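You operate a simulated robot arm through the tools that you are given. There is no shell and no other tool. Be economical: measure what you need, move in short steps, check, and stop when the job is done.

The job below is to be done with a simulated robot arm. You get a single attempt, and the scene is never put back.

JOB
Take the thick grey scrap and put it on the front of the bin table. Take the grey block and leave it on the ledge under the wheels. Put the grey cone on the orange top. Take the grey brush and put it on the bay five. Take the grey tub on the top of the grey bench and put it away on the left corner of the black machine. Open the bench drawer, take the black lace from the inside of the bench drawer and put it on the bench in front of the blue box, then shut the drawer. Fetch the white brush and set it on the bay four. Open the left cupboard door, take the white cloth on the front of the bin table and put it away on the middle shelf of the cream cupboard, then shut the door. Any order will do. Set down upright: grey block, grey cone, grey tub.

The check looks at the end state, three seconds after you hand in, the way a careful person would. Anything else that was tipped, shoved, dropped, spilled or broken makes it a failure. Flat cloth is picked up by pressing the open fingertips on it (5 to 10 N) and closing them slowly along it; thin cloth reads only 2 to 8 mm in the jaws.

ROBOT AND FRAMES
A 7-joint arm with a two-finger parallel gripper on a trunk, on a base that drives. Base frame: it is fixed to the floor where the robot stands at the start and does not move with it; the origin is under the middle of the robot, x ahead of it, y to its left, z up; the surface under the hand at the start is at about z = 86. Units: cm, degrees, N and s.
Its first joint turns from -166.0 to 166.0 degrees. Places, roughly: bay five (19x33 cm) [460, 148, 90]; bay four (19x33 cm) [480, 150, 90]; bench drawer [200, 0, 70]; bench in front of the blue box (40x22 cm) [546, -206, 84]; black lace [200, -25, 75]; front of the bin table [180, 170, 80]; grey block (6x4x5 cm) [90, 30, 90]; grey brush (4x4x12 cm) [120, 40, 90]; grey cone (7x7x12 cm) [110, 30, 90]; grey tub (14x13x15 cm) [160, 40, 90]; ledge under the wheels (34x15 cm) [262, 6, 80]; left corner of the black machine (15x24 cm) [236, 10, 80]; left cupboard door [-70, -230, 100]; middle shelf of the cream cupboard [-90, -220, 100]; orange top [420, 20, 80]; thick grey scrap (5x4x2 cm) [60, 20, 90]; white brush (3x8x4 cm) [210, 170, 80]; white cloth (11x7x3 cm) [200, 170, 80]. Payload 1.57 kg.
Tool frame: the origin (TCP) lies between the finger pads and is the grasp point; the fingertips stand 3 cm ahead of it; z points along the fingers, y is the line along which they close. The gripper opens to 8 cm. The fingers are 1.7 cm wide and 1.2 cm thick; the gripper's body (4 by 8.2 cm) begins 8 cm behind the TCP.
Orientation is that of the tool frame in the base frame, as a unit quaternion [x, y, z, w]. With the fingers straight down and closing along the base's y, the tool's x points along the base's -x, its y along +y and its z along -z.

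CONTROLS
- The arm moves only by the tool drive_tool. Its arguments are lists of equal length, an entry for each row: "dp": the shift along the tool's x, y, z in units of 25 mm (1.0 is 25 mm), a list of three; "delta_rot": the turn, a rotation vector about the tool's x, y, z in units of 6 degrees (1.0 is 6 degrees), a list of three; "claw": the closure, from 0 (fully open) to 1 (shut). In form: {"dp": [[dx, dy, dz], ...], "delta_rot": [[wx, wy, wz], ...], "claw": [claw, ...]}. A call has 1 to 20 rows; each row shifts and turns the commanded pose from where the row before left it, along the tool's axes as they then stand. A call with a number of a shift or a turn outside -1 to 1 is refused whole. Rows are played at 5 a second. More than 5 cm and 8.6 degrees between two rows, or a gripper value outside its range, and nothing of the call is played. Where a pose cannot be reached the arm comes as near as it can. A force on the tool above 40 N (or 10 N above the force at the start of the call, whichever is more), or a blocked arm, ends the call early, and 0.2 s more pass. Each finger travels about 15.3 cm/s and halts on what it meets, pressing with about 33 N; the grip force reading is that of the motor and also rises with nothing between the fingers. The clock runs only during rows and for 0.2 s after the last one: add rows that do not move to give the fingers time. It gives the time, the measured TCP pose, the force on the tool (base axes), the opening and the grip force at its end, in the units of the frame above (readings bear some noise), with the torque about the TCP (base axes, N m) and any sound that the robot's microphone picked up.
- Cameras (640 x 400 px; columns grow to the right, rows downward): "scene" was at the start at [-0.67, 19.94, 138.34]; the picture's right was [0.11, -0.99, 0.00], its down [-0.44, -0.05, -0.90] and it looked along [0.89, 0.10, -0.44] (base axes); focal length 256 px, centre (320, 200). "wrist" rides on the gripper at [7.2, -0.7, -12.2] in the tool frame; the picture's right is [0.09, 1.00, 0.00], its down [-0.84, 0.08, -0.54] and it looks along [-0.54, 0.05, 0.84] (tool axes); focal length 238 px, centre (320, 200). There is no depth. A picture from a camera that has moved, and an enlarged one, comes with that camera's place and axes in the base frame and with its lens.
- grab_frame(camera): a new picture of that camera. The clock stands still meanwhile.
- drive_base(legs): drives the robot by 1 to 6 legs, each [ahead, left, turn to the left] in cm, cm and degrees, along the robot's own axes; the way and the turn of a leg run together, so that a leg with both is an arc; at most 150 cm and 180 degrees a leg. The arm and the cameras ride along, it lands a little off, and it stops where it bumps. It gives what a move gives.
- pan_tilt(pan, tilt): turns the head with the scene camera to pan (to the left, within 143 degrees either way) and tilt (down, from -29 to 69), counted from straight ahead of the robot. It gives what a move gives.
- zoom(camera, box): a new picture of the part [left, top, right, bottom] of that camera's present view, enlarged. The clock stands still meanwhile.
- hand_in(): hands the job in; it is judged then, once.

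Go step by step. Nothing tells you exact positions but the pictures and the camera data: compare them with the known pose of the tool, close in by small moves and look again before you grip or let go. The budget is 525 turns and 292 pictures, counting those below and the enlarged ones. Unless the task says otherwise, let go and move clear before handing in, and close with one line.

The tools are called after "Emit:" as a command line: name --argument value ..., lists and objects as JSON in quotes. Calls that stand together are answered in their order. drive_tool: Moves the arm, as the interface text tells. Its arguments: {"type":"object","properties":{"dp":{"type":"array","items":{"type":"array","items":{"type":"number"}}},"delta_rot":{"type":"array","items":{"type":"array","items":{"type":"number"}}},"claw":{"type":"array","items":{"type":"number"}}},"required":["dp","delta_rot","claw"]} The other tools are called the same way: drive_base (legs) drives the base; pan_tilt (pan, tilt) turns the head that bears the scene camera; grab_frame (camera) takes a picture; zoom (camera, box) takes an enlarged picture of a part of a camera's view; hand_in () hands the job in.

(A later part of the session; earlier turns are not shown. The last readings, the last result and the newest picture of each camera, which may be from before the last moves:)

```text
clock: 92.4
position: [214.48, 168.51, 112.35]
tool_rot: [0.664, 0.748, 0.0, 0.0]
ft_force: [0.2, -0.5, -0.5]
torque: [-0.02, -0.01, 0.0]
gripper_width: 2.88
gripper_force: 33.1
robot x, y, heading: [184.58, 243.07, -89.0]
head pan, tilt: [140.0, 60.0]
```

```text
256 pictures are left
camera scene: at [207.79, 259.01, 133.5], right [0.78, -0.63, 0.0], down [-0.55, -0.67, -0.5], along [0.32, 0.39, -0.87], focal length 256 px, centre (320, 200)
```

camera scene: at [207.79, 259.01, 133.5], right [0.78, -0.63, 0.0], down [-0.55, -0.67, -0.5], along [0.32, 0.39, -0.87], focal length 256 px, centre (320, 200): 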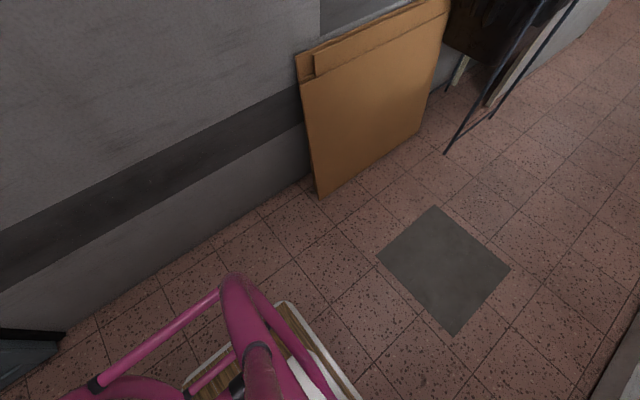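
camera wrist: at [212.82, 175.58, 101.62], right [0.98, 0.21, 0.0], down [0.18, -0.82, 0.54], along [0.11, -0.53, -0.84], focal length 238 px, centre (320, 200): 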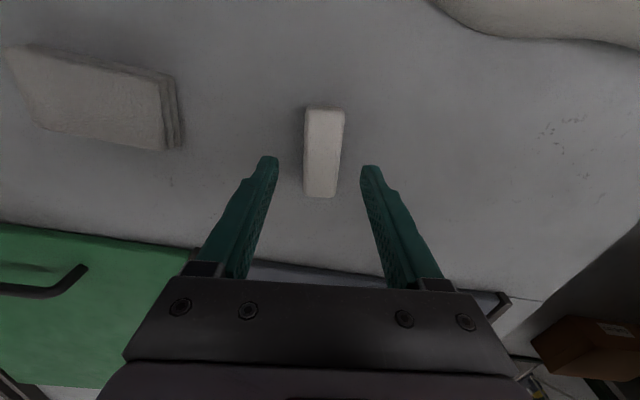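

The aisle is about 117 cm wide (y 178–295) and I need about 90, so I'll strafe along it facing the tables.

Emit:
drive_base --legs '[[0, 100, -1.1], [7, 0, 0], [0, 100, 0]]'

Emit:
pan_tilt --pan 40 --tilt 35

Emit:
grab_frame --camera "scene"

```text
clock: 103.0
position: [413.52, 162.74, 112.43]
tool_rot: [0.665, 0.747, 0.001, 0.0]
ft_force: [-0.3, 0.1, -0.9]
torque: [0.01, 0.0, 0.01]
gripper_width: 2.91
gripper_force: 32.9
robot x, y, heading: [383.99, 237.86, -89.6]
head pan, tilt: [140.0, 60.0]
```

```text
clock: 104.8
position: [413.56, 162.76, 112.53]
tool_rot: [0.666, 0.746, 0.0, -0.001]
ft_force: [0.4, 0.2, -0.9]
torque: [0.0, -0.02, 0.02]
gripper_width: 2.9
gripper_force: 32.4
robot x, y, heading: [384.32, 237.99, -89.4]
head pan, tilt: [40.0, 35.0]
```

```text
255 pictures are left
camera scene: at [408.83, 241.45, 136.93], right [-0.76, -0.65, 0.0], down [-0.37, 0.44, -0.82], along [0.53, -0.62, -0.57], focal length 256 px, centre (320, 200)
```

scene: 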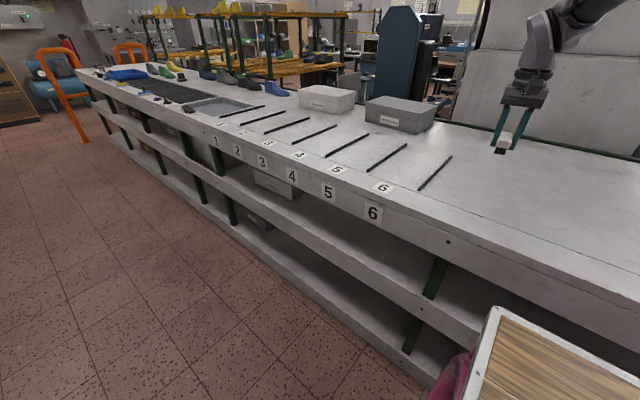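

Emit:
zoom --camera "scene" --box '[180, 80, 480, 240]'

```text
2.13 times, centred on (330, 160) of scene
camera zoom: at [408.83, 241.45, 136.93], right [-0.76, -0.65, 0.0], down [-0.37, 0.44, -0.82], along [0.53, -0.62, -0.57], focal length 547 px, centre (299, 285)
```

zoom: 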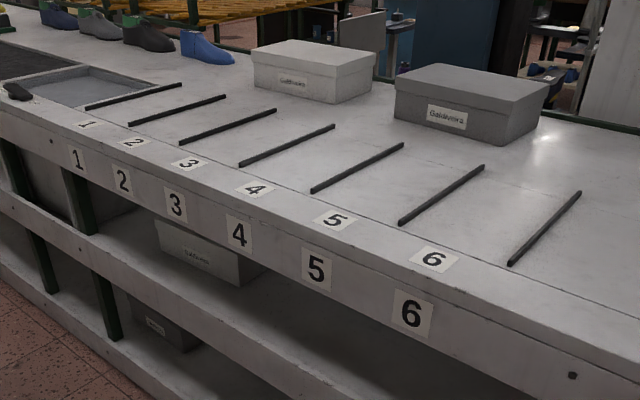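

Bays 1–6 are labelled: bay five spans x≈451–472 and bay four x≈472–492, y 129–164. I'll strafe on and move slightly closer.

Emit:
drive_base --legs '[[0, 82, 0], [5, 0, -0.5]]'

Emit:
pan_tilt --pan 5 --tilt 40

Emit:
grab_frame --camera "scene"

Emit:
grab_frame --camera "wrist"

```text
clock: 109.6
position: [493.39, 157.59, 112.45]
tool_rot: [0.674, 0.738, 0.0, 0.0]
ft_force: [-0.3, 0.6, -0.8]
torque: [-0.01, 0.02, 0.01]
gripper_width: 2.9
gripper_force: 33.2
robot x, y, heading: [465.26, 233.24, -90.4]
head pan, tilt: [40.0, 35.0]
```

```text
clock: 110.7
position: [493.44, 157.59, 112.38]
tool_rot: [0.674, 0.738, 0.001, 0.0]
ft_force: [0.0, 0.0, -1.1]
torque: [0.02, -0.03, -0.01]
gripper_width: 2.9
gripper_force: 32.8
robot x, y, heading: [465.81, 233.31, -90.8]
head pan, tilt: [5.0, 40.0]
```

```text
253 pictures are left
camera scene: at [485.49, 234.61, 136.17], right [-1.0, -0.08, 0.0], down [-0.05, 0.64, -0.77], along [0.06, -0.76, -0.64], focal length 256 px, centre (320, 200)
```

scene: 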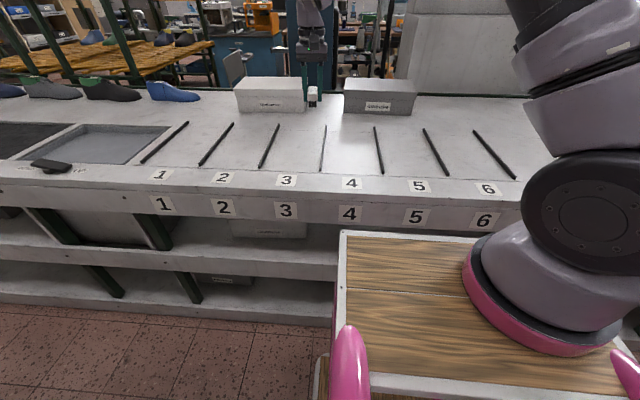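

```text
252 pictures are left
camera wrist: at [492.18, 164.6, 124.52], right [0.98, 0.18, 0.0], down [0.15, -0.83, 0.54], along [0.1, -0.53, -0.84], focal length 238 px, centre (320, 200)
```

wrist: 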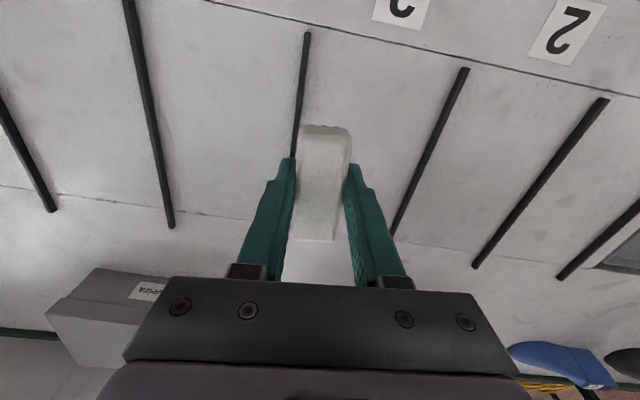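

Emit:
drive_tool --dp '[[-0.493, -0.895, 0], [-0.493, -0.895, 0], [-0.493, -0.895, 0], [-0.493, -0.895, 0], [-0.493, -0.895, 0], [-0.493, -0.895, 0], [0, 0, 1], [0, 0, 1], [0, 0, 1], [0, 0, 1], [0, 0, 1], [0, 0, 1], [0, 0, 0]]' --delta_rot '[[0, 0, 0], [0, 0, 0], [0, 0, 0], [0, 0, 0], [0, 0, 0], [0, 0, 0], [0, 0, 0], [0, 0, 0], [0, 0, 0], [0, 0, 0], [0, 0, 0], [0, 0, 0], [0, 0, 0]]' --claw '[1, 1, 1, 1, 1, 1, 1, 1, 1, 1, 1, 1, 1]'

Emit:
zoom --camera "scene" --box '[270, 90, 430, 190]'

```text
clock: 113.5
position: [480.54, 149.01, 97.47]
tool_rot: [0.674, 0.739, 0.0, 0.0]
ft_force: [0.3, 0.4, -0.4]
torque: [0.0, -0.03, 0.01]
gripper_width: 2.91
gripper_force: 33.3
robot x, y, heading: [465.82, 233.51, -90.6]
head pan, tilt: [5.0, 40.0]
```

```text
4.00 times, centred on (350, 140) of scene
camera zoom: at [485.48, 234.62, 136.17], right [-1.0, -0.08, 0.0], down [-0.05, 0.64, -0.77], along [0.06, -0.76, -0.64], focal length 1026 px, centre (200, 440)
```

zoom: 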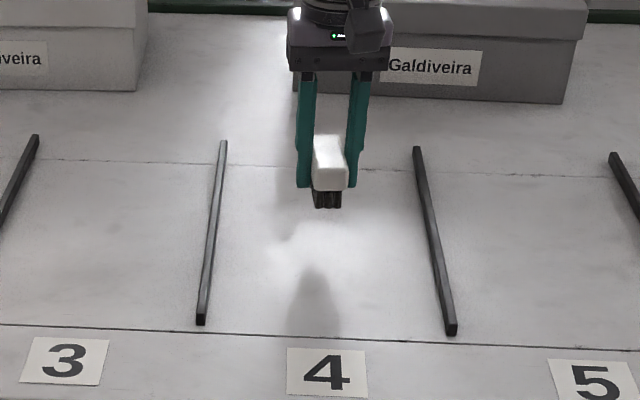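

Emit:
drive_tool --dp '[[0, 0, 0.5], [0, 0, 0.4], [0, 0, 0.2], [0, 0, 0.1], [0, 0, 0]]' --delta_rot '[[0, 0, 0], [0, 0, 0], [0, 0, 0], [0, 0, 0], [0, 0, 0]]' --claw '[1, 1, 1, 1, 1]'

Emit:
zoom --camera "scene" --box '[300, 100, 400, 165]'

```text
clock: 114.7
position: [480.84, 149.04, 94.35]
tool_rot: [0.674, 0.739, 0.0, 0.001]
ft_force: [0.4, 0.5, -0.7]
torque: [0.02, 0.0, -0.05]
gripper_width: 2.89
gripper_force: 33.1
robot x, y, heading: [465.36, 233.32, -90.5]
head pan, tilt: [5.0, 40.0]
```

```text
6.15 times, centred on (350, 132) of scene
camera zoom: at [485.48, 234.61, 136.17], right [-1.0, -0.08, 0.0], down [-0.05, 0.64, -0.77], along [0.06, -0.76, -0.64], focal length 1578 px, centre (135, 615)
```

zoom: 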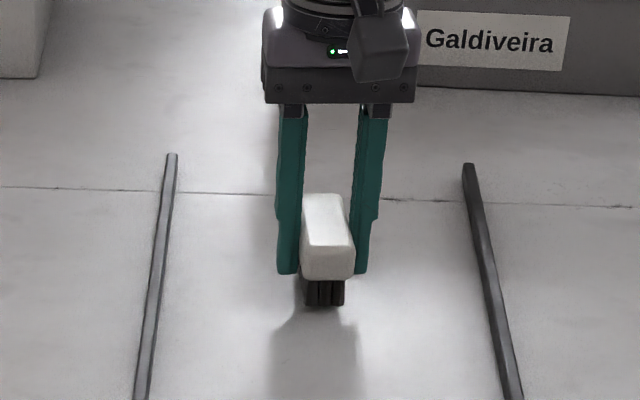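

Emit:
drive_tool --dp '[[0, 0, 0.15], [0, 0, 0.15], [0, 0, 0.1], [0, 0, 0]]' --delta_rot '[[0, 0, 0], [0, 0, 0], [0, 0, 0], [0, 0, 0]]' --claw '[1, 1, 1, 1]'

Emit:
drive_tool --dp '[[0, 0, 0.1], [0, 0, 0.1], [0, 0, 0]]' --delta_rot '[[0, 0, 0], [0, 0, 0], [0, 0, 0]]' --claw '[1, 1, 1]'

Emit:
zoom --camera "scene" --box '[300, 100, 400, 165]'

```text
clock: 115.7
position: [480.8, 148.91, 93.67]
tool_rot: [0.675, 0.738, -0.001, 0.002]
ft_force: [0.2, 3.9, 28.5]
torque: [0.02, -0.02, -0.03]
gripper_width: 2.91
gripper_force: 33.1
robot x, y, heading: [465.75, 233.58, -90.7]
head pan, tilt: [5.0, 40.0]
```

```text
clock: 116.0
position: [480.94, 148.76, 93.57]
tool_rot: [0.674, 0.738, -0.002, 0.003]
ft_force: [0.6, -1.4, 10.7]
torque: [0.24, 0.05, 0.02]
gripper_width: 2.92
gripper_force: 33.0
robot x, y, heading: [465.95, 233.18, -90.6]
head pan, tilt: [5.0, 40.0]
stopped in row 1: the force on the tool passed its limit at 44 N (the readings are from after the stop); the commanded pose is now the measured one
```

```text
6.15 times, centred on (350, 132) of scene
camera zoom: at [485.48, 234.65, 136.17], right [-1.0, -0.08, 0.0], down [-0.05, 0.64, -0.77], along [0.06, -0.76, -0.64], focal length 1578 px, centre (135, 615)
```

zoom: 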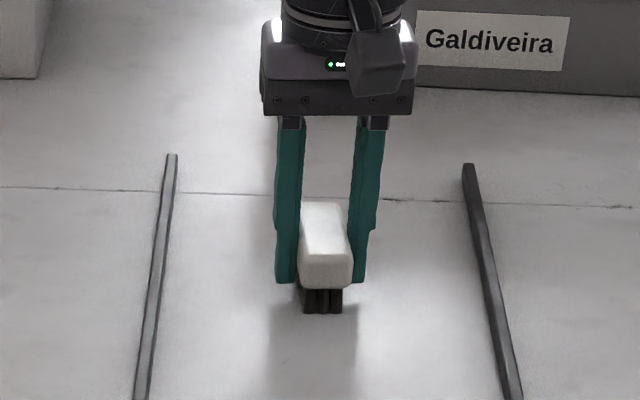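

It's in contact with the bay surface. I'll release and lift.

Emit:
drive_tool --dp '[[0, 0, -0.05], [0, 0, 0], [0, 0, 0], [0, 0, 0], [0, 0, -0.3], [0, 0, -1], [0, 0, -1], [0, 0, -1], [0, 0, -1], [0, 0, -1], [0, 0, -1], [0, 0, -1]]' --delta_rot '[[0, 0, 0], [0, 0, 0], [0, 0, 0], [0, 0, 0], [0, 0, 0], [0, 0, 0], [0, 0, 0], [0, 0, 0], [0, 0, 0], [0, 0, 0], [0, 0, 0], [0, 0, 0]]' --claw '[1, 0.4, 0.4, 0.4, 0.4, 0.4, 0.4, 0.4, 0.4, 0.4, 0.4, 0.4]'

Emit:
zoom --camera "scene" --box '[270, 90, 430, 190]'

Emit:
pan_tilt --pan 0 --tilt 10

Emit:
grab_frame --camera "scene"

```text
clock: 118.6
position: [480.87, 148.95, 112.07]
tool_rot: [0.674, 0.738, -0.001, 0.001]
ft_force: [-0.9, -0.1, -0.1]
torque: [0.02, 0.0, -0.04]
gripper_width: 4.81
gripper_force: 0.0
robot x, y, heading: [465.37, 233.54, -90.8]
head pan, tilt: [5.0, 40.0]
```

```text
4.00 times, centred on (350, 140) of scene
camera zoom: at [485.49, 234.59, 136.17], right [-1.0, -0.08, 0.0], down [-0.05, 0.64, -0.77], along [0.06, -0.76, -0.64], focal length 1026 px, centre (200, 440)
```

zoom: 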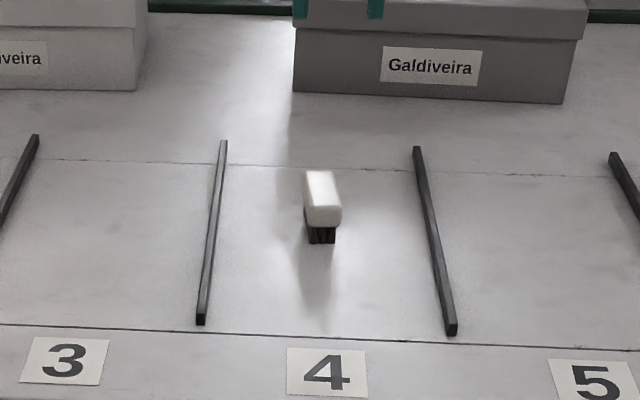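

```text
clock: 119.6
position: [480.8, 148.95, 111.92]
tool_rot: [0.674, 0.739, 0.0, 0.002]
ft_force: [0.6, 0.3, -0.5]
torque: [0.0, -0.02, 0.03]
gripper_width: 4.82
gripper_force: 0.0
robot x, y, heading: [465.81, 233.61, -90.7]
head pan, tilt: [0.0, 10.0]
```

```text
247 pictures are left
camera scene: at [484.73, 233.79, 140.93], right [-1.0, 0.01, 0.0], down [0.0, 0.17, -0.98], along [-0.01, -0.98, -0.17], focal length 256 px, centre (320, 200)
```

scene: 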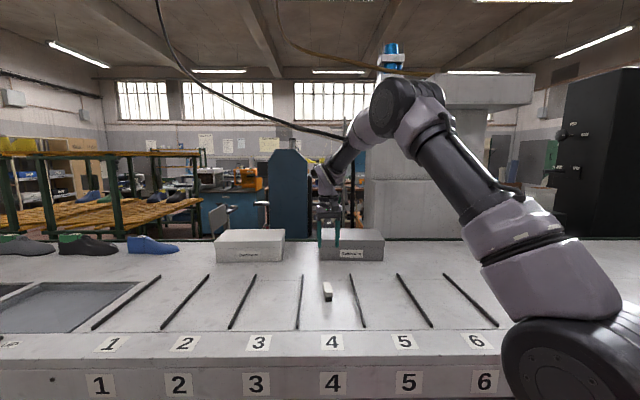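

The white brush is in bay four. Going back along the aisle for the white cloth.

Emit:
drive_base --legs '[[0, -110, 0.7], [-4, -75, 0], [-6, 0, 0], [0, -90, 0]]'

Emit:
pan_tilt --pan 0 --tilt 42

Emit:
grab_frame --camera "scene"

Emit:
grab_frame --camera "wrist"

```text
clock: 133.9
position: [201.61, 164.64, 111.95]
tool_rot: [0.68, 0.733, -0.001, 0.002]
ft_force: [-0.4, -0.3, -0.8]
torque: [-0.02, -0.02, 0.04]
gripper_width: 4.8
gripper_force: 0.1
robot x, y, heading: [187.35, 249.03, -91.2]
head pan, tilt: [0.0, 10.0]
```

```text
clock: 134.9
position: [201.65, 164.64, 111.92]
tool_rot: [0.68, 0.733, -0.001, 0.003]
ft_force: [0.4, 0.2, 0.5]
torque: [-0.01, 0.0, -0.01]
gripper_width: 4.81
gripper_force: 0.0
robot x, y, heading: [187.64, 249.4, -91.4]
head pan, tilt: [0.0, 42.0]
```

```text
246 pictures are left
camera scene: at [206.82, 250.34, 135.89], right [-1.0, 0.02, 0.0], down [0.02, 0.67, -0.74], along [-0.02, -0.74, -0.67], focal length 256 px, centre (320, 200)
```

scene: 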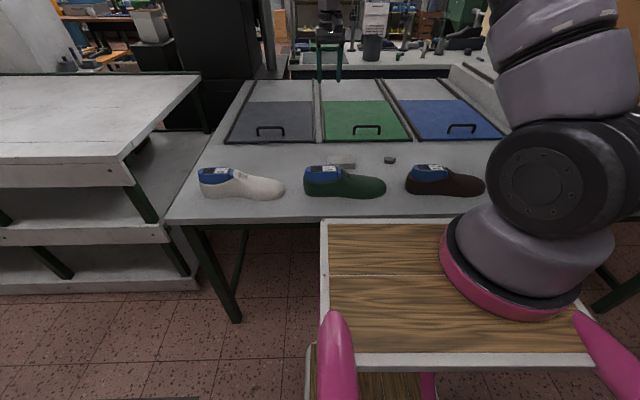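

```text
245 pictures are left
camera wrist: at [200.48, 171.86, 124.04], right [0.99, 0.17, 0.0], down [0.14, -0.83, 0.55], along [0.09, -0.54, -0.84], focal length 238 px, centre (320, 200)
```

wrist: 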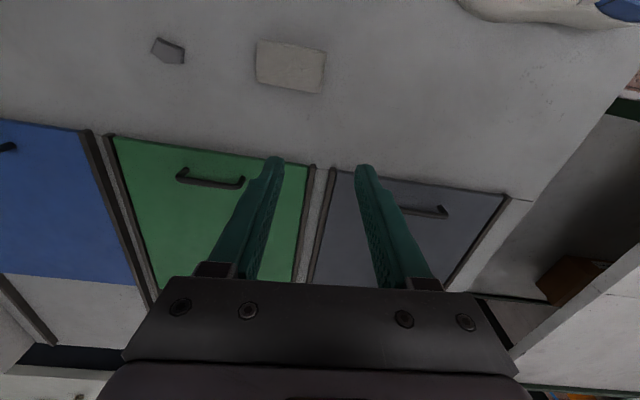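

The cloth is a folded stack, and I need the cupboard door open before I pick it up. So I'll retract the arm, go to the cupboard first, and fetch the cloth later.

Emit:
drive_tool --dp '[[0.98, 0, -0.3], [0.98, 0, -0.3], [0.98, 0, -0.3], [0.98, 0, -0.3], [0.98, 0, -0.3], [0.98, 0, -0.3], [0.98, 0, -0.3], [0.98, 0, -0.3], [0.98, 0, -0.3]]' --delta_rot '[[0, 0, 0], [0, 0, 0], [0, 0, 0], [0, 0, 0], [0, 0, 0], [0, 0, 0], [0, 0, 0], [0, 0, 0], [0, 0, 0]]' --claw '[0.4, 0.4, 0.4, 0.4, 0.4, 0.4, 0.4, 0.4, 0.4]'

Emit:
drive_base --legs '[[-4, 0, 0], [0, 0, -88.6], [150, 0, 0], [28, 0, 0]]'

Emit:
pan_tilt --pan 0 --tilt 25

Emit:
grab_frame --camera "scene"

```text
clock: 136.9
position: [200.05, 186.63, 118.53]
tool_rot: [0.68, 0.734, -0.001, 0.001]
ft_force: [0.2, -0.2, 0.4]
torque: [0.03, -0.01, -0.02]
gripper_width: 4.8
gripper_force: 0.1
robot x, y, heading: [187.9, 249.44, -91.3]
head pan, tilt: [0.0, 42.0]
```

```text
clock: 150.2
position: [-53.93, 231.87, 118.7]
tool_rot: [0.998, 0.069, -0.002, 0.001]
ft_force: [0.2, 0.4, 0.4]
torque: [0.03, 0.05, 0.02]
gripper_width: 4.79
gripper_force: 0.1
robot x, y, heading: [7.77, 248.34, -177.4]
head pan, tilt: [0.0, 42.0]
```

```text
clock: 151.0
position: [-53.9, 231.93, 118.72]
tool_rot: [0.998, 0.07, -0.002, 0.0]
ft_force: [1.0, -0.6, 0.7]
torque: [0.0, -0.02, 0.01]
gripper_width: 4.81
gripper_force: 0.0
robot x, y, heading: [7.41, 248.46, -177.7]
head pan, tilt: [0.0, 25.0]
```

```text
244 pictures are left
camera scene: at [9.49, 229.27, 138.5], right [-0.04, 1.0, 0.0], down [0.42, 0.02, -0.91], along [-0.91, -0.03, -0.42], focal length 256 px, centre (320, 200)
```

scene: 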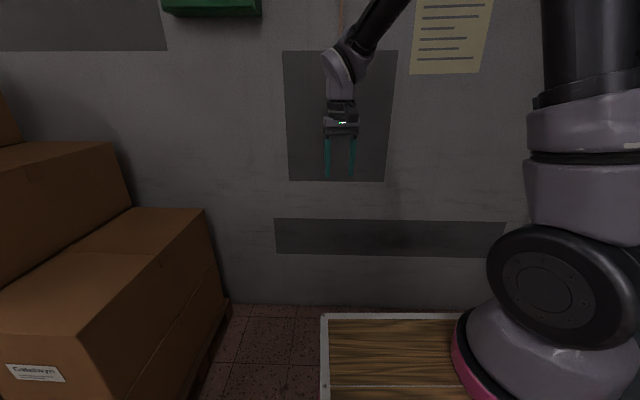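

Emit:
drive_base --legs '[[0, 0, 87.6], [60, 0, 0]]'

Emit:
pan_tilt --pan 0 --tilt 40

Emit:
grab_frame --camera "scene"

```text
clock: 158.2
position: [26.44, 126.32, 118.57]
tool_rot: [0.656, 0.754, 0.0, 0.002]
ft_force: [-0.3, -0.3, 1.0]
torque: [-0.03, -0.01, -0.01]
gripper_width: 4.8
gripper_force: 0.1
robot x, y, heading: [10.03, 188.3, -87.8]
head pan, tilt: [0.0, 25.0]
```

```text
clock: 159.0
position: [26.42, 126.26, 118.54]
tool_rot: [0.657, 0.754, -0.001, 0.002]
ft_force: [0.5, 0.3, -0.1]
torque: [-0.01, 0.02, 0.0]
gripper_width: 4.81
gripper_force: 0.1
robot x, y, heading: [10.04, 188.06, -88.0]
head pan, tilt: [0.0, 40.0]
```

```text
243 pictures are left
camera scene: at [29.23, 190.16, 136.18], right [-1.0, -0.04, 0.0], down [-0.02, 0.64, -0.77], along [0.03, -0.77, -0.64], focal length 256 px, centre (320, 200)
```

scene: 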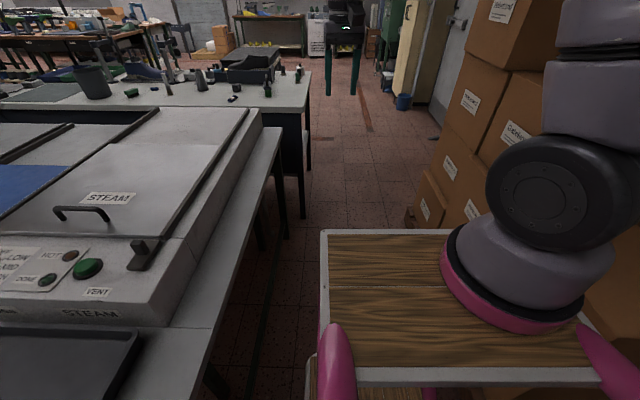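

Emit:
drive_base --legs '[[20, -2, -2], [120, 0, 0], [120, 0, 0]]'

Emit:
pan_tilt --pan -20 --tilt 22

Emit:
grab_frame --camera "scene"

Emit:
pan_tilt --pan 70 --tilt 22

Emit:
grab_frame --camera "scene"

```text
clock: 172.0
position: [22.92, -135.78, 118.65]
tool_rot: [0.667, 0.745, 0.0, 0.002]
ft_force: [-0.2, -0.1, 0.4]
torque: [0.01, -0.02, 0.01]
gripper_width: 4.79
gripper_force: 0.0
robot x, y, heading: [8.57, -73.51, -89.2]
head pan, tilt: [0.0, 40.0]
```

```text
clock: 172.9
position: [22.96, -135.77, 118.61]
tool_rot: [0.666, 0.746, -0.001, 0.001]
ft_force: [0.2, -0.2, -1.0]
torque: [0.0, 0.02, 0.0]
gripper_width: 4.78
gripper_force: 0.1
robot x, y, heading: [8.44, -73.59, -89.3]
head pan, tilt: [-20.0, 22.0]
```

```text
242 pictures are left
camera scene: at [24.21, -72.22, 138.98], right [-0.94, 0.33, 0.0], down [0.12, 0.35, -0.93], along [-0.31, -0.87, -0.38], focal length 256 px, centre (320, 200)
```

scene: 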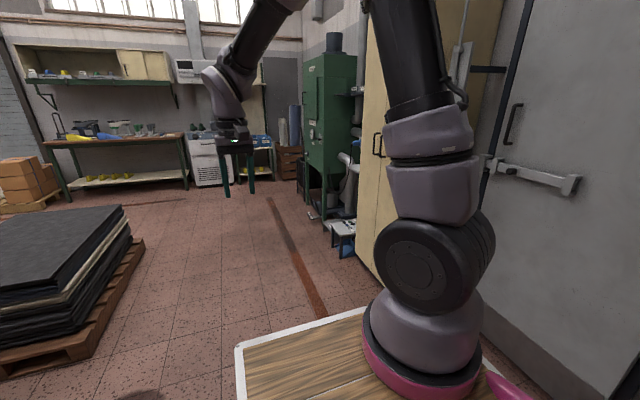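

```text
clock: 174.5
position: [22.95, -135.83, 118.64]
tool_rot: [0.666, 0.746, 0.0, 0.003]
ft_force: [-0.3, 0.2, -0.2]
torque: [-0.02, 0.0, 0.01]
gripper_width: 4.8
gripper_force: 0.1
robot x, y, heading: [8.25, -73.64, -89.4]
head pan, tilt: [70.0, 22.0]
```

```text
241 pictures are left
camera scene: at [36.04, -66.54, 138.99], right [-0.33, -0.94, 0.0], down [-0.35, 0.12, -0.93], along [0.87, -0.31, -0.37], focal length 256 px, centre (320, 200)
```

scene: 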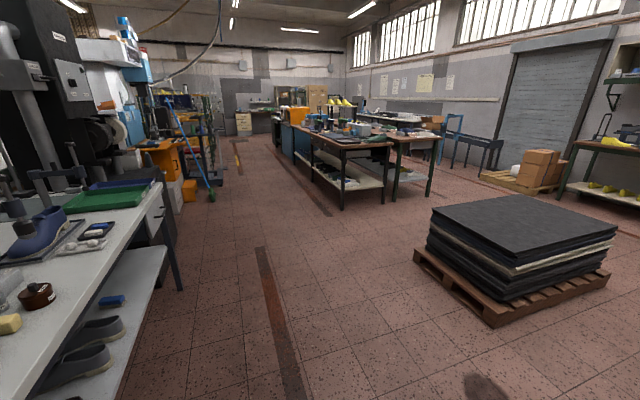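

A drawer face is visible at the far end of the bench's right side. Now I'll face the cupboard.

Emit:
drive_base --legs '[[0, 0, -90.5], [-15, 60, 0], [0, 85, 0]]'

Emit:
pan_tilt --pan 0 --tilt 18

Emit:
grab_frame --camera "scene"

```text
clock: 186.0
position: [-40.53, -233.09, 118.5]
tool_rot: [0.999, 0.043, -0.001, 0.001]
ft_force: [1.0, 0.4, -0.6]
torque: [0.02, -0.01, -0.02]
gripper_width: 4.8
gripper_force: 0.0
robot x, y, heading: [21.98, -219.87, 179.3]
head pan, tilt: [70.0, 22.0]
```

```text
clock: 187.4
position: [-40.49, -233.0, 118.76]
tool_rot: [0.999, 0.044, -0.001, 0.001]
ft_force: [-0.5, -0.4, 0.1]
torque: [0.0, -0.02, 0.03]
gripper_width: 4.77
gripper_force: 0.1
robot x, y, heading: [22.06, -220.11, 179.3]
head pan, tilt: [0.0, 18.0]
```

```text
240 pictures are left
camera scene: at [22.65, -238.91, 139.64], right [0.01, 1.0, 0.0], down [0.31, 0.0, -0.95], along [-0.95, 0.01, -0.31], focal length 256 px, centre (320, 200)
```

scene: 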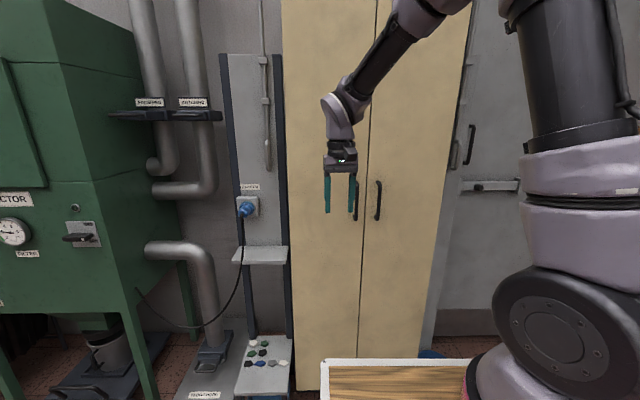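

Emit:
zoom --camera "scene" --box '[270, 130, 450, 250]'

Emit:
grab_frame --camera "wrist"

```text
3.33 times, centred on (360, 190) of scene
camera zoom: at [22.65, -238.91, 139.64], right [0.01, 1.0, 0.0], down [0.31, 0.0, -0.95], along [-0.95, 0.01, -0.31], focal length 855 px, centre (187, 233)
```

zoom: 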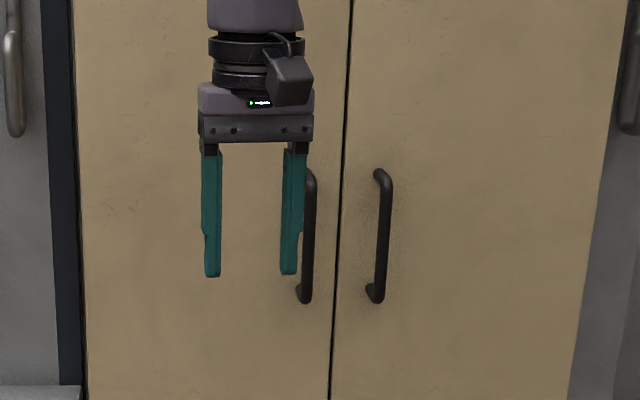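

```text
238 pictures are left
camera wrist: at [-33.31, -231.69, 130.71], right [0.18, -0.98, 0.0], down [-0.82, -0.15, 0.55], along [-0.54, -0.1, -0.84], focal length 238 px, centre (320, 200)
```

wrist: 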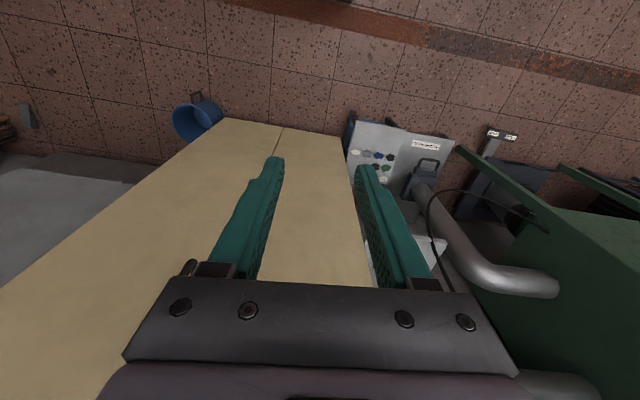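

The left door's handle bar is at about (-70, -224.3, z 101–116), with the hinge at y≈-250. I'll pitch the tool to horizontal pointing at the door.

Emit:
drive_tool --dp '[[0, 0, 0], [0, 0, 0], [0, 0, 0], [0, 0, 0], [0, 0, 0], [0, 0, 0], [0, 0, 0], [0, 0, 0], [0, 0, 0], [0, 0, 0], [0, 0, 0], [0, 0, 0], [0, 0, 0], [0, 0, 0], [0, 0, 0], [0, 0, 0], [0, 0, 0]]' --delta_rot '[[0, 0, 0.83], [0, -1, 0], [0, -1, 0], [0, -1, 0], [0, -1, 0], [0, -1, 0], [0, -1, 0], [0, -1, 0], [0, -1, 0], [0, -1, 0], [0, -1, 0], [0, -1, 0], [0, -1, 0], [0, -1, 0], [0, -1, 0], [0, -1, 0], [0, 0, 0]]' --claw '[0.4, 0.4, 0.4, 0.4, 0.4, 0.4, 0.4, 0.4, 0.4, 0.4, 0.4, 0.4, 0.4, 0.4, 0.4, 0.4, 0.4]'

Emit:
grab_frame --camera "scene"

Emit:
grab_frame --camera "wrist"

```text
clock: 191.0
position: [-41.97, -234.83, 119.03]
tool_rot: [-0.705, 0.001, 0.709, 0.0]
ft_force: [-0.2, 0.2, -0.2]
torque: [0.01, -0.02, -0.01]
gripper_width: 4.81
gripper_force: 0.0
out of reach, approached as far as the arm can: row 13, 14, 15
robot x, y, heading: [22.02, -219.64, 179.3]
head pan, tilt: [0.0, 18.0]
```

```text
237 pictures are left
camera scene: at [22.66, -238.9, 139.64], right [0.01, 1.0, 0.0], down [0.31, 0.0, -0.95], along [-0.95, 0.01, -0.31], focal length 256 px, centre (320, 200)
```

scene: 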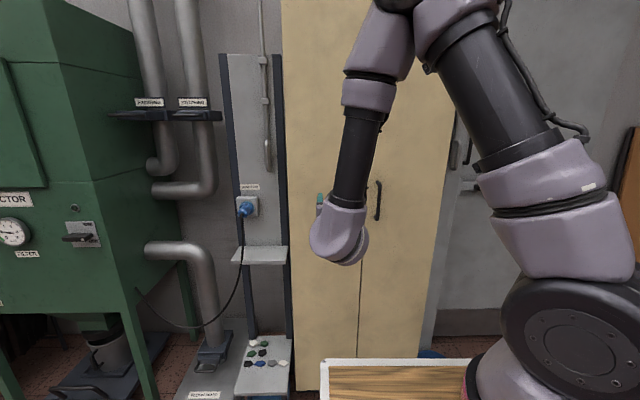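

```text
236 pictures are left
camera wrist: at [-29.74, -234.18, 111.64], right [0.0, -1.0, -0.09], down [0.55, -0.08, 0.83], along [-0.84, -0.05, 0.54], focal length 238 px, centre (320, 200)
```

wrist: 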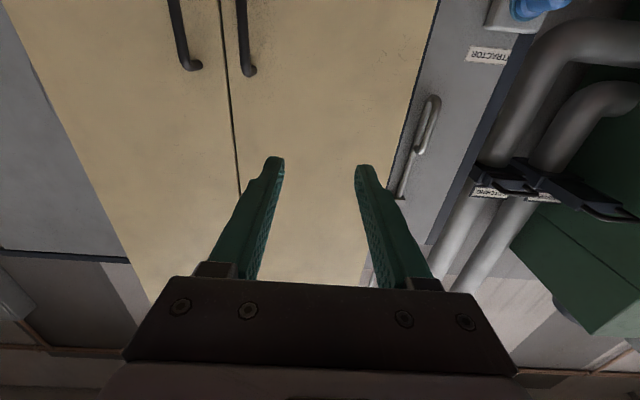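

Emit:
drive_tool --dp '[[0.5, -0.54, 0.7], [0.5, -0.54, 0.9], [0.5, -0.54, 0.9], [0.5, -0.54, 0.9], [0.5, -0.54, 0.9], [0.5, -0.54, 0.9], [0.5, -0.54, 0.9], [0.5, -0.54, 0.9], [0, 0, 0]]' --delta_rot '[[0, 0, 0], [0, 0, 0], [0, 0, 0], [0, 0, 0], [0, 0, 0], [0, 0, 0], [0, 0, 0], [0, 0, 0], [0, 0, 0]]' --claw '[0.4, 0.4, 0.4, 0.4, 0.4, 0.4, 0.4, 0.4, 0.4]'

Emit:
grab_frame --camera "wrist"

Emit:
grab_frame --camera "scene"

```text
clock: 193.0
position: [-56.97, -233.34, 109.49]
tool_rot: [-0.706, 0.004, 0.709, 0.005]
ft_force: [-0.1, 0.3, -0.3]
torque: [-0.03, 0.04, 0.04]
gripper_width: 4.81
gripper_force: 0.0
out of reach, approached as far as the arm can: row 4, 5, 6, 7, 8
robot x, y, heading: [22.0, -219.91, 179.3]
head pan, tilt: [0.0, 18.0]
```

```text
235 pictures are left
camera wrist: at [-44.86, -232.88, 102.3], right [-0.01, -1.0, -0.09], down [0.54, -0.09, 0.83], along [-0.84, -0.04, 0.54], focal length 238 px, centre (320, 200)
```

wrist: 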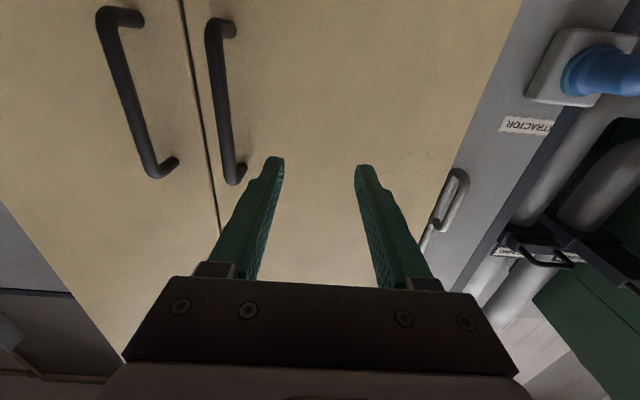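

```text
234 pictures are left
camera scene: at [22.66, -238.9, 139.64], right [0.01, 1.0, 0.0], down [0.31, 0.0, -0.95], along [-0.95, 0.01, -0.31], focal length 256 px, centre (320, 200)
```

scene: 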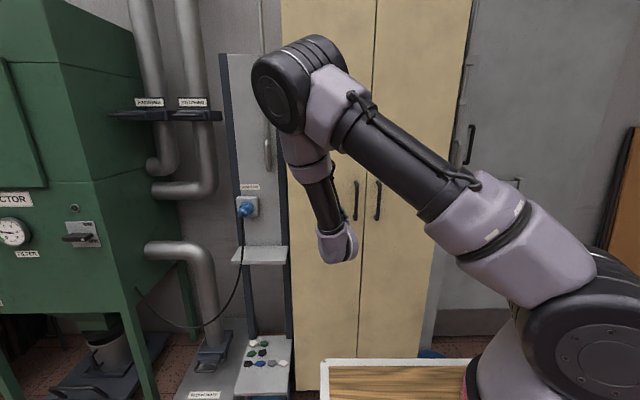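

The arm is awkward to extend sideways here, so I'll use the base to line up with the handle.

Emit:
drive_base --legs '[[0, -9.3, 0.5]]'

Emit:
grab_frame --camera "wrist"

Emit:
zoom --camera "scene" --box '[260, 120, 440, 280]'

```text
clock: 194.1
position: [-56.83, -224.66, 109.55]
tool_rot: [-0.706, 0.001, 0.708, 0.002]
ft_force: [0.1, -0.6, 0.5]
torque: [0.0, -0.01, -0.01]
gripper_width: 4.82
gripper_force: 0.2
robot x, y, heading: [22.1, -210.2, 179.7]
head pan, tilt: [0.0, 18.0]
```

```text
233 pictures are left
camera wrist: at [-44.64, -224.07, 102.31], right [-0.01, -1.0, -0.09], down [0.55, -0.08, 0.83], along [-0.84, -0.05, 0.54], focal length 238 px, centre (320, 200)
```

wrist: 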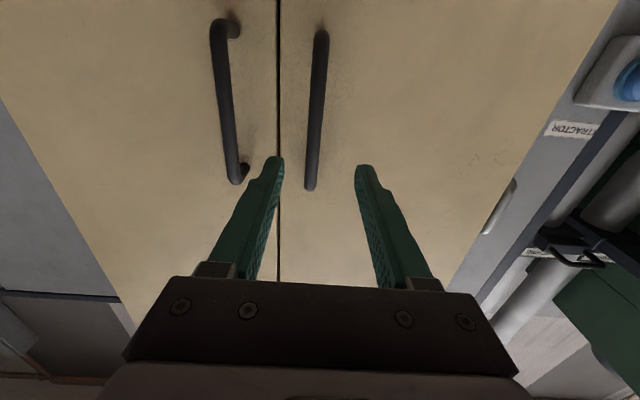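

```text
2.50 times, centred on (350, 200) of scene
camera zoom: at [22.91, -229.51, 139.64], right [0.0, 1.0, 0.0], down [0.31, 0.0, -0.95], along [-0.95, 0.0, -0.31], focal length 641 px, centre (245, 200)
```

zoom: 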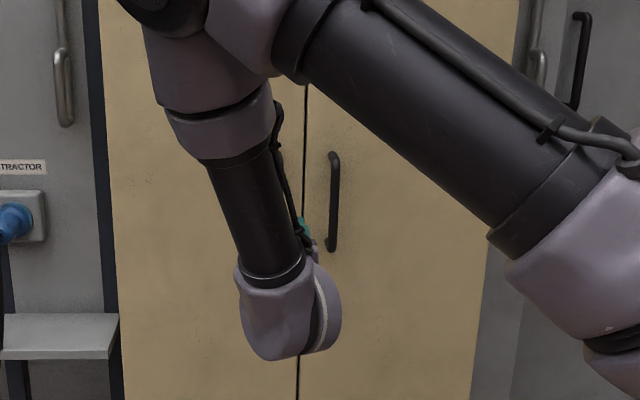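

Emit:
drive_tool --dp '[[0, -0.1, 0.8], [0, -0.1, 0.8], [0, 0, 0.8], [0, 0, 0.8], [0, 0, 0.8], [0, 0, 0.3], [0, 0, 0]]' --delta_rot '[[0, 0, 0], [0, 0, 0], [0, 0, 0], [0, 0, 0], [0, 0, 0], [0, 0, 0], [0, 0, 0]]' --claw '[0.4, 0.4, 0.4, 0.4, 0.4, 0.4, 0.4]'

Emit:
grab_frame --camera "wrist"

```text
clock: 195.7
position: [-67.44, -225.17, 109.71]
tool_rot: [-0.705, 0.005, 0.709, 0.007]
ft_force: [-0.2, 0.5, -0.7]
torque: [0.03, -0.05, -0.03]
gripper_width: 4.79
gripper_force: 0.0
out of reach, approached as far as the arm can: row 2, 4
robot x, y, heading: [21.99, -210.39, 179.5]
head pan, tilt: [0.0, 18.0]
```

```text
231 pictures are left
camera wrist: at [-55.27, -224.62, 102.35], right [-0.02, -1.0, -0.09], down [0.54, -0.09, 0.83], along [-0.84, -0.04, 0.54], focal length 238 px, centre (320, 200)
```

wrist: 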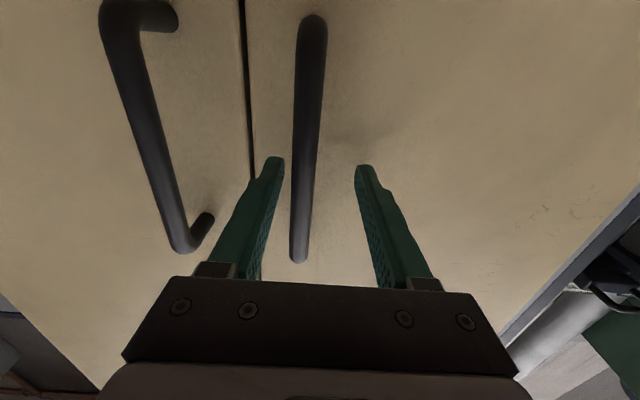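

Emit:
drive_tool --dp '[[0, -0.2, 0.2], [0, -0.2, 0.2], [0, 0, 0]]' --delta_rot '[[0, 0, 0], [0, 0, 0], [0, 0, 0]]' --claw '[0.4, 0.4, 0.4]'

Emit:
grab_frame --camera "wrist"

```text
clock: 196.5
position: [-68.65, -225.01, 109.77]
tool_rot: [-0.705, 0.004, 0.709, 0.006]
ft_force: [0.3, 0.1, -0.9]
torque: [0.03, 0.03, 0.0]
gripper_width: 4.82
gripper_force: 0.0
out of reach, approached as far as the arm can: row 1, 2
robot x, y, heading: [22.12, -210.35, 179.7]
head pan, tilt: [0.0, 18.0]
```

```text
230 pictures are left
camera wrist: at [-56.29, -224.57, 102.37], right [-0.02, -1.0, -0.09], down [0.54, -0.09, 0.83], along [-0.84, -0.04, 0.54], focal length 238 px, centre (320, 200)
```

wrist: 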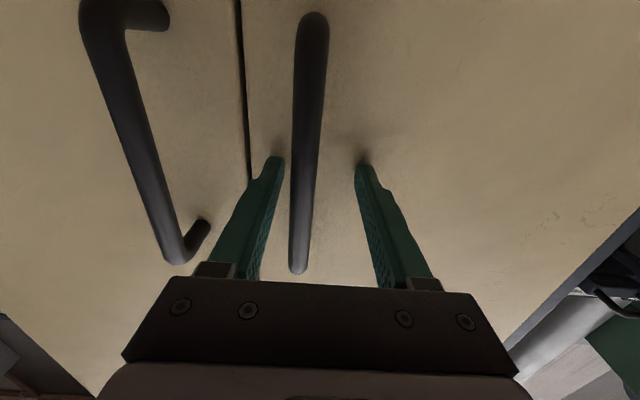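

The bar is between the fingers. Closing gently.

Emit:
drive_tool --dp '[[0, 0, 0], [0, 0, 0], [0, 0, 0], [0, 0, 0]]' --delta_rot '[[0, 0, 0], [0, 0, 0], [0, 0, 0], [0, 0, 0]]' --claw '[0.6, 0.8, 1, 1]'

Emit:
grab_frame --camera "wrist"

```text
clock: 197.4
position: [-68.47, -224.06, 109.77]
tool_rot: [-0.706, 0.01, 0.709, 0.013]
ft_force: [6.8, 5.7, 2.3]
torque: [-0.2, -0.1, 0.16]
gripper_width: 1.38
gripper_force: 30.6
robot x, y, heading: [22.2, -210.41, 179.4]
head pan, tilt: [0.0, 18.0]
stopped in row 4: the force on the tool passed its limit at 42 N (the readings are from after the stop); the commanded pose is now the measured one
```

```text
229 pictures are left
camera wrist: at [-56.3, -223.73, 102.37], right [-0.03, -0.99, -0.1], down [0.54, -0.1, 0.83], along [-0.84, -0.03, 0.54], focal length 238 px, centre (320, 200)
```

wrist: 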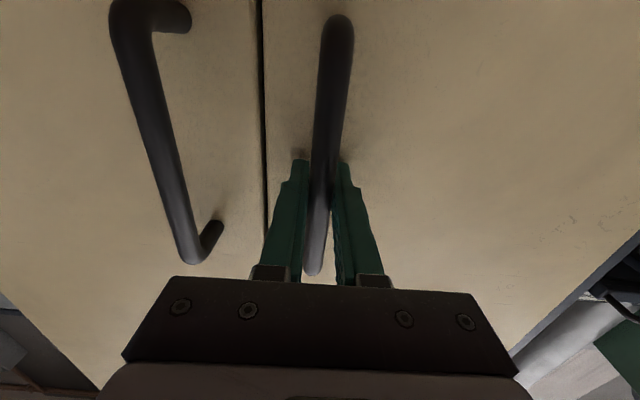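

Handle gripped. I'll pull along the door's arc in small steps.

Emit:
drive_tool --dp '[[0, 0.08, -0.3], [0, 0.1, -0.35], [0, 0.12, -0.35], [0, 0.15, -0.35], [0, 0.15, -0.35], [0, 0, 0]]' --delta_rot '[[0, 0, 0], [0, 0, 0], [0, 0, 0], [0, 0, 0], [0, 0, 0], [0, 0, 0]]' --claw '[1, 1, 1, 1, 1, 1]'

Emit:
grab_frame --camera "wrist"

```text
clock: 198.5
position: [-64.79, -224.96, 109.61]
tool_rot: [-0.706, 0.013, 0.708, 0.016]
ft_force: [2.2, 6.3, 0.9]
torque: [-0.33, 0.16, -0.06]
gripper_width: 1.37
gripper_force: 30.9
robot x, y, heading: [22.27, -210.35, 179.8]
head pan, tilt: [0.0, 18.0]
stopped in row 5: the force on the tool passed its limit at 42 N (the readings are from after the stop); the commanded pose is now the measured one
```

```text
228 pictures are left
camera wrist: at [-52.51, -224.8, 102.37], right [-0.04, -0.99, -0.1], down [0.54, -0.1, 0.83], along [-0.84, -0.02, 0.54], focal length 238 px, centre (320, 200)
```

wrist: 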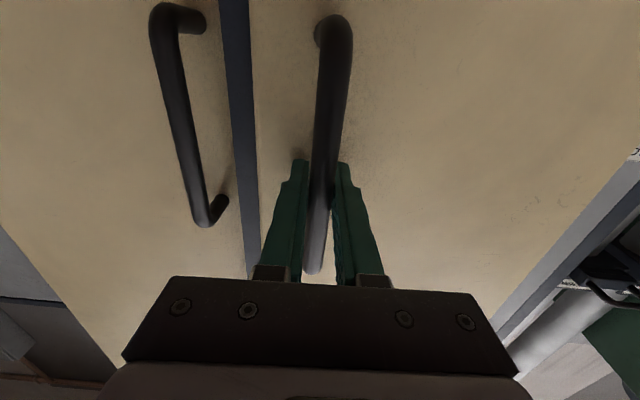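

Emit:
drive_tool --dp '[[0, 0.137, -0.346], [0, 0.137, -0.346], [0, 0.137, -0.346], [0, 0.137, -0.346], [0, 0.137, -0.346], [0, 0.137, -0.346]]' --delta_rot '[[0.333, 0, 0], [0.333, 0, 0], [0.333, 0, 0], [0.333, 0, 0], [0.333, 0, 0], [0.333, 0, 0]]' --claw '[1, 1, 1, 1, 1, 1]'

```text
clock: 199.6
position: [-61.23, -226.34, 109.75]
tool_rot: [-0.702, 0.067, 0.706, 0.072]
ft_force: [2.2, 6.8, 2.3]
torque: [-0.29, 0.41, -0.07]
gripper_width: 1.39
gripper_force: 30.3
robot x, y, heading: [22.17, -210.0, 179.4]
head pan, tilt: [0.0, 18.0]
stopped in row 5: the force on the tool passed its limit at 42 N (the readings are from after the stop); the commanded pose is now the measured one
```

Emit:
drive_tool --dp '[[0, 0.12, -0.346], [0, 0.12, -0.346], [0, 0.12, -0.346], [0, 0.12, -0.346], [0, 0.12, -0.346], [0, 0.12, -0.346]]' --delta_rot '[[0.333, 0, 0], [0.333, 0, 0], [0.333, 0, 0], [0.333, 0, 0], [0.333, 0, 0], [0.333, 0, 0]]' --claw '[1, 1, 1, 1, 1, 1]'

Emit:
drive_tool --dp '[[0, 0.12, -0.346], [0, 0.12, -0.346], [0, 0.12, -0.346], [0, 0.12, -0.346], [0, 0.12, -0.346], [0, 0.12, -0.346]]' --delta_rot '[[0.333, 0, 0], [0.333, 0, 0], [0.333, 0, 0], [0.333, 0, 0], [0.333, 0, 0], [0.333, 0, 0]]' --claw '[1, 1, 1, 1, 1, 1]'

Emit:
grab_frame --camera "wrist"

Emit:
grab_frame --camera "scene"

```text
clock: 200.7
position: [-58.09, -228.15, 109.63]
tool_rot: [-0.694, 0.122, 0.698, 0.126]
ft_force: [5.2, 8.3, 6.4]
torque: [-0.29, 0.21, -0.12]
gripper_width: 1.37
gripper_force: 30.4
robot x, y, heading: [22.13, -210.24, 179.8]
head pan, tilt: [0.0, 18.0]
stopped in row 5: the force on the tool passed its limit at 41 N (the readings are from after the stop); the commanded pose is now the measured one
```

```text
clock: 201.6
position: [-56.02, -229.64, 109.66]
tool_rot: [-0.684, 0.16, 0.692, 0.167]
ft_force: [6.6, 7.9, 7.4]
torque: [-0.12, 0.35, -0.11]
gripper_width: 1.38
gripper_force: 30.9
robot x, y, heading: [22.18, -210.12, 179.5]
head pan, tilt: [0.0, 18.0]
stopped in row 4: the force on the tool passed its limit at 42 N (the readings are from after the stop); the commanded pose is now the measured one
```

```text
227 pictures are left
camera wrist: at [-44.85, -234.52, 102.28], right [-0.45, -0.89, -0.1], down [0.45, -0.32, 0.83], along [-0.77, 0.33, 0.55], focal length 238 px, centre (320, 200)
```

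wrist: 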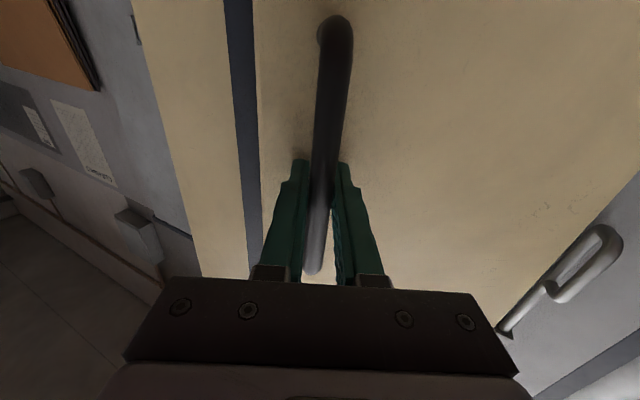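

```text
226 pictures are left
camera scene: at [22.98, -229.33, 139.64], right [0.01, 1.0, 0.0], down [0.31, 0.0, -0.95], along [-0.95, 0.01, -0.31], focal length 256 px, centre (320, 200)
```

scene: 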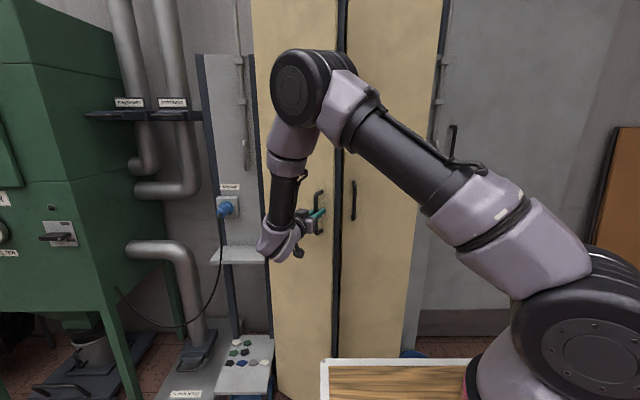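

Emit:
drive_tool --dp '[[0, 0.08, -0.36], [0, 0.08, -0.36], [0, 0.08, -0.36], [0, 0.08, -0.36], [0, 0.08, -0.36], [0, 0.08, -0.36], [0, 0.08, -0.36], [0, 0.08, -0.36]]' --delta_rot '[[0.333, 0, 0], [0.333, 0, 0], [0.333, 0, 0], [0.333, 0, 0], [0.333, 0, 0], [0.333, 0, 0], [0.333, 0, 0], [0.333, 0, 0]]' --claw '[1, 1, 1, 1, 1, 1, 1, 1]'

Emit:
drive_tool --dp '[[0, 0.08, -0.36], [0, 0.08, -0.36], [0, 0.08, -0.36], [0, 0.08, -0.36], [0, 0.08, -0.36], [0, 0.08, -0.36], [0, 0.08, -0.36], [0, 0.08, -0.36]]' --delta_rot '[[0.333, 0, 0], [0.333, 0, 0], [0.333, 0, 0], [0.333, 0, 0], [0.333, 0, 0], [0.333, 0, 0], [0.333, 0, 0], [0.333, 0, 0]]' --claw '[1, 1, 1, 1, 1, 1, 1, 1]'

Emit:
grab_frame --camera "scene"

```text
clock: 203.4
position: [-50.88, -235.4, 109.45]
tool_rot: [-0.657, 0.254, 0.662, 0.259]
ft_force: [-6.0, -2.8, 24.9]
torque: [-0.39, 0.03, 0.03]
gripper_width: 1.38
gripper_force: 30.8
robot x, y, heading: [21.93, -209.83, 179.2]
head pan, tilt: [0.0, 18.0]
```

```text
clock: 204.6
position: [-49.06, -238.84, 109.32]
tool_rot: [-0.634, 0.305, 0.64, 0.309]
ft_force: [-5.1, -1.5, -2.6]
torque: [-0.2, 0.1, 0.0]
gripper_width: 1.39
gripper_force: 30.5
robot x, y, heading: [21.84, -210.43, 179.6]
head pan, tilt: [0.0, 18.0]
stopped in row 5: the force on the tool passed its limit at 41 N (the readings are from after the stop); the commanded pose is now the measured one
```

```text
225 pictures are left
camera scene: at [22.87, -229.4, 139.64], right [0.01, 1.0, 0.0], down [0.31, 0.0, -0.95], along [-0.95, 0.01, -0.31], focal length 256 px, centre (320, 200)
```

scene: 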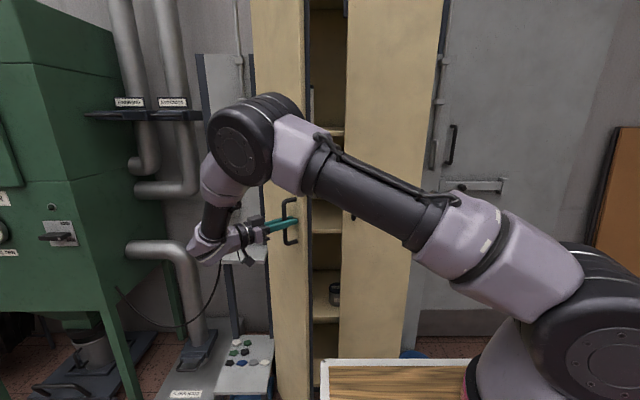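

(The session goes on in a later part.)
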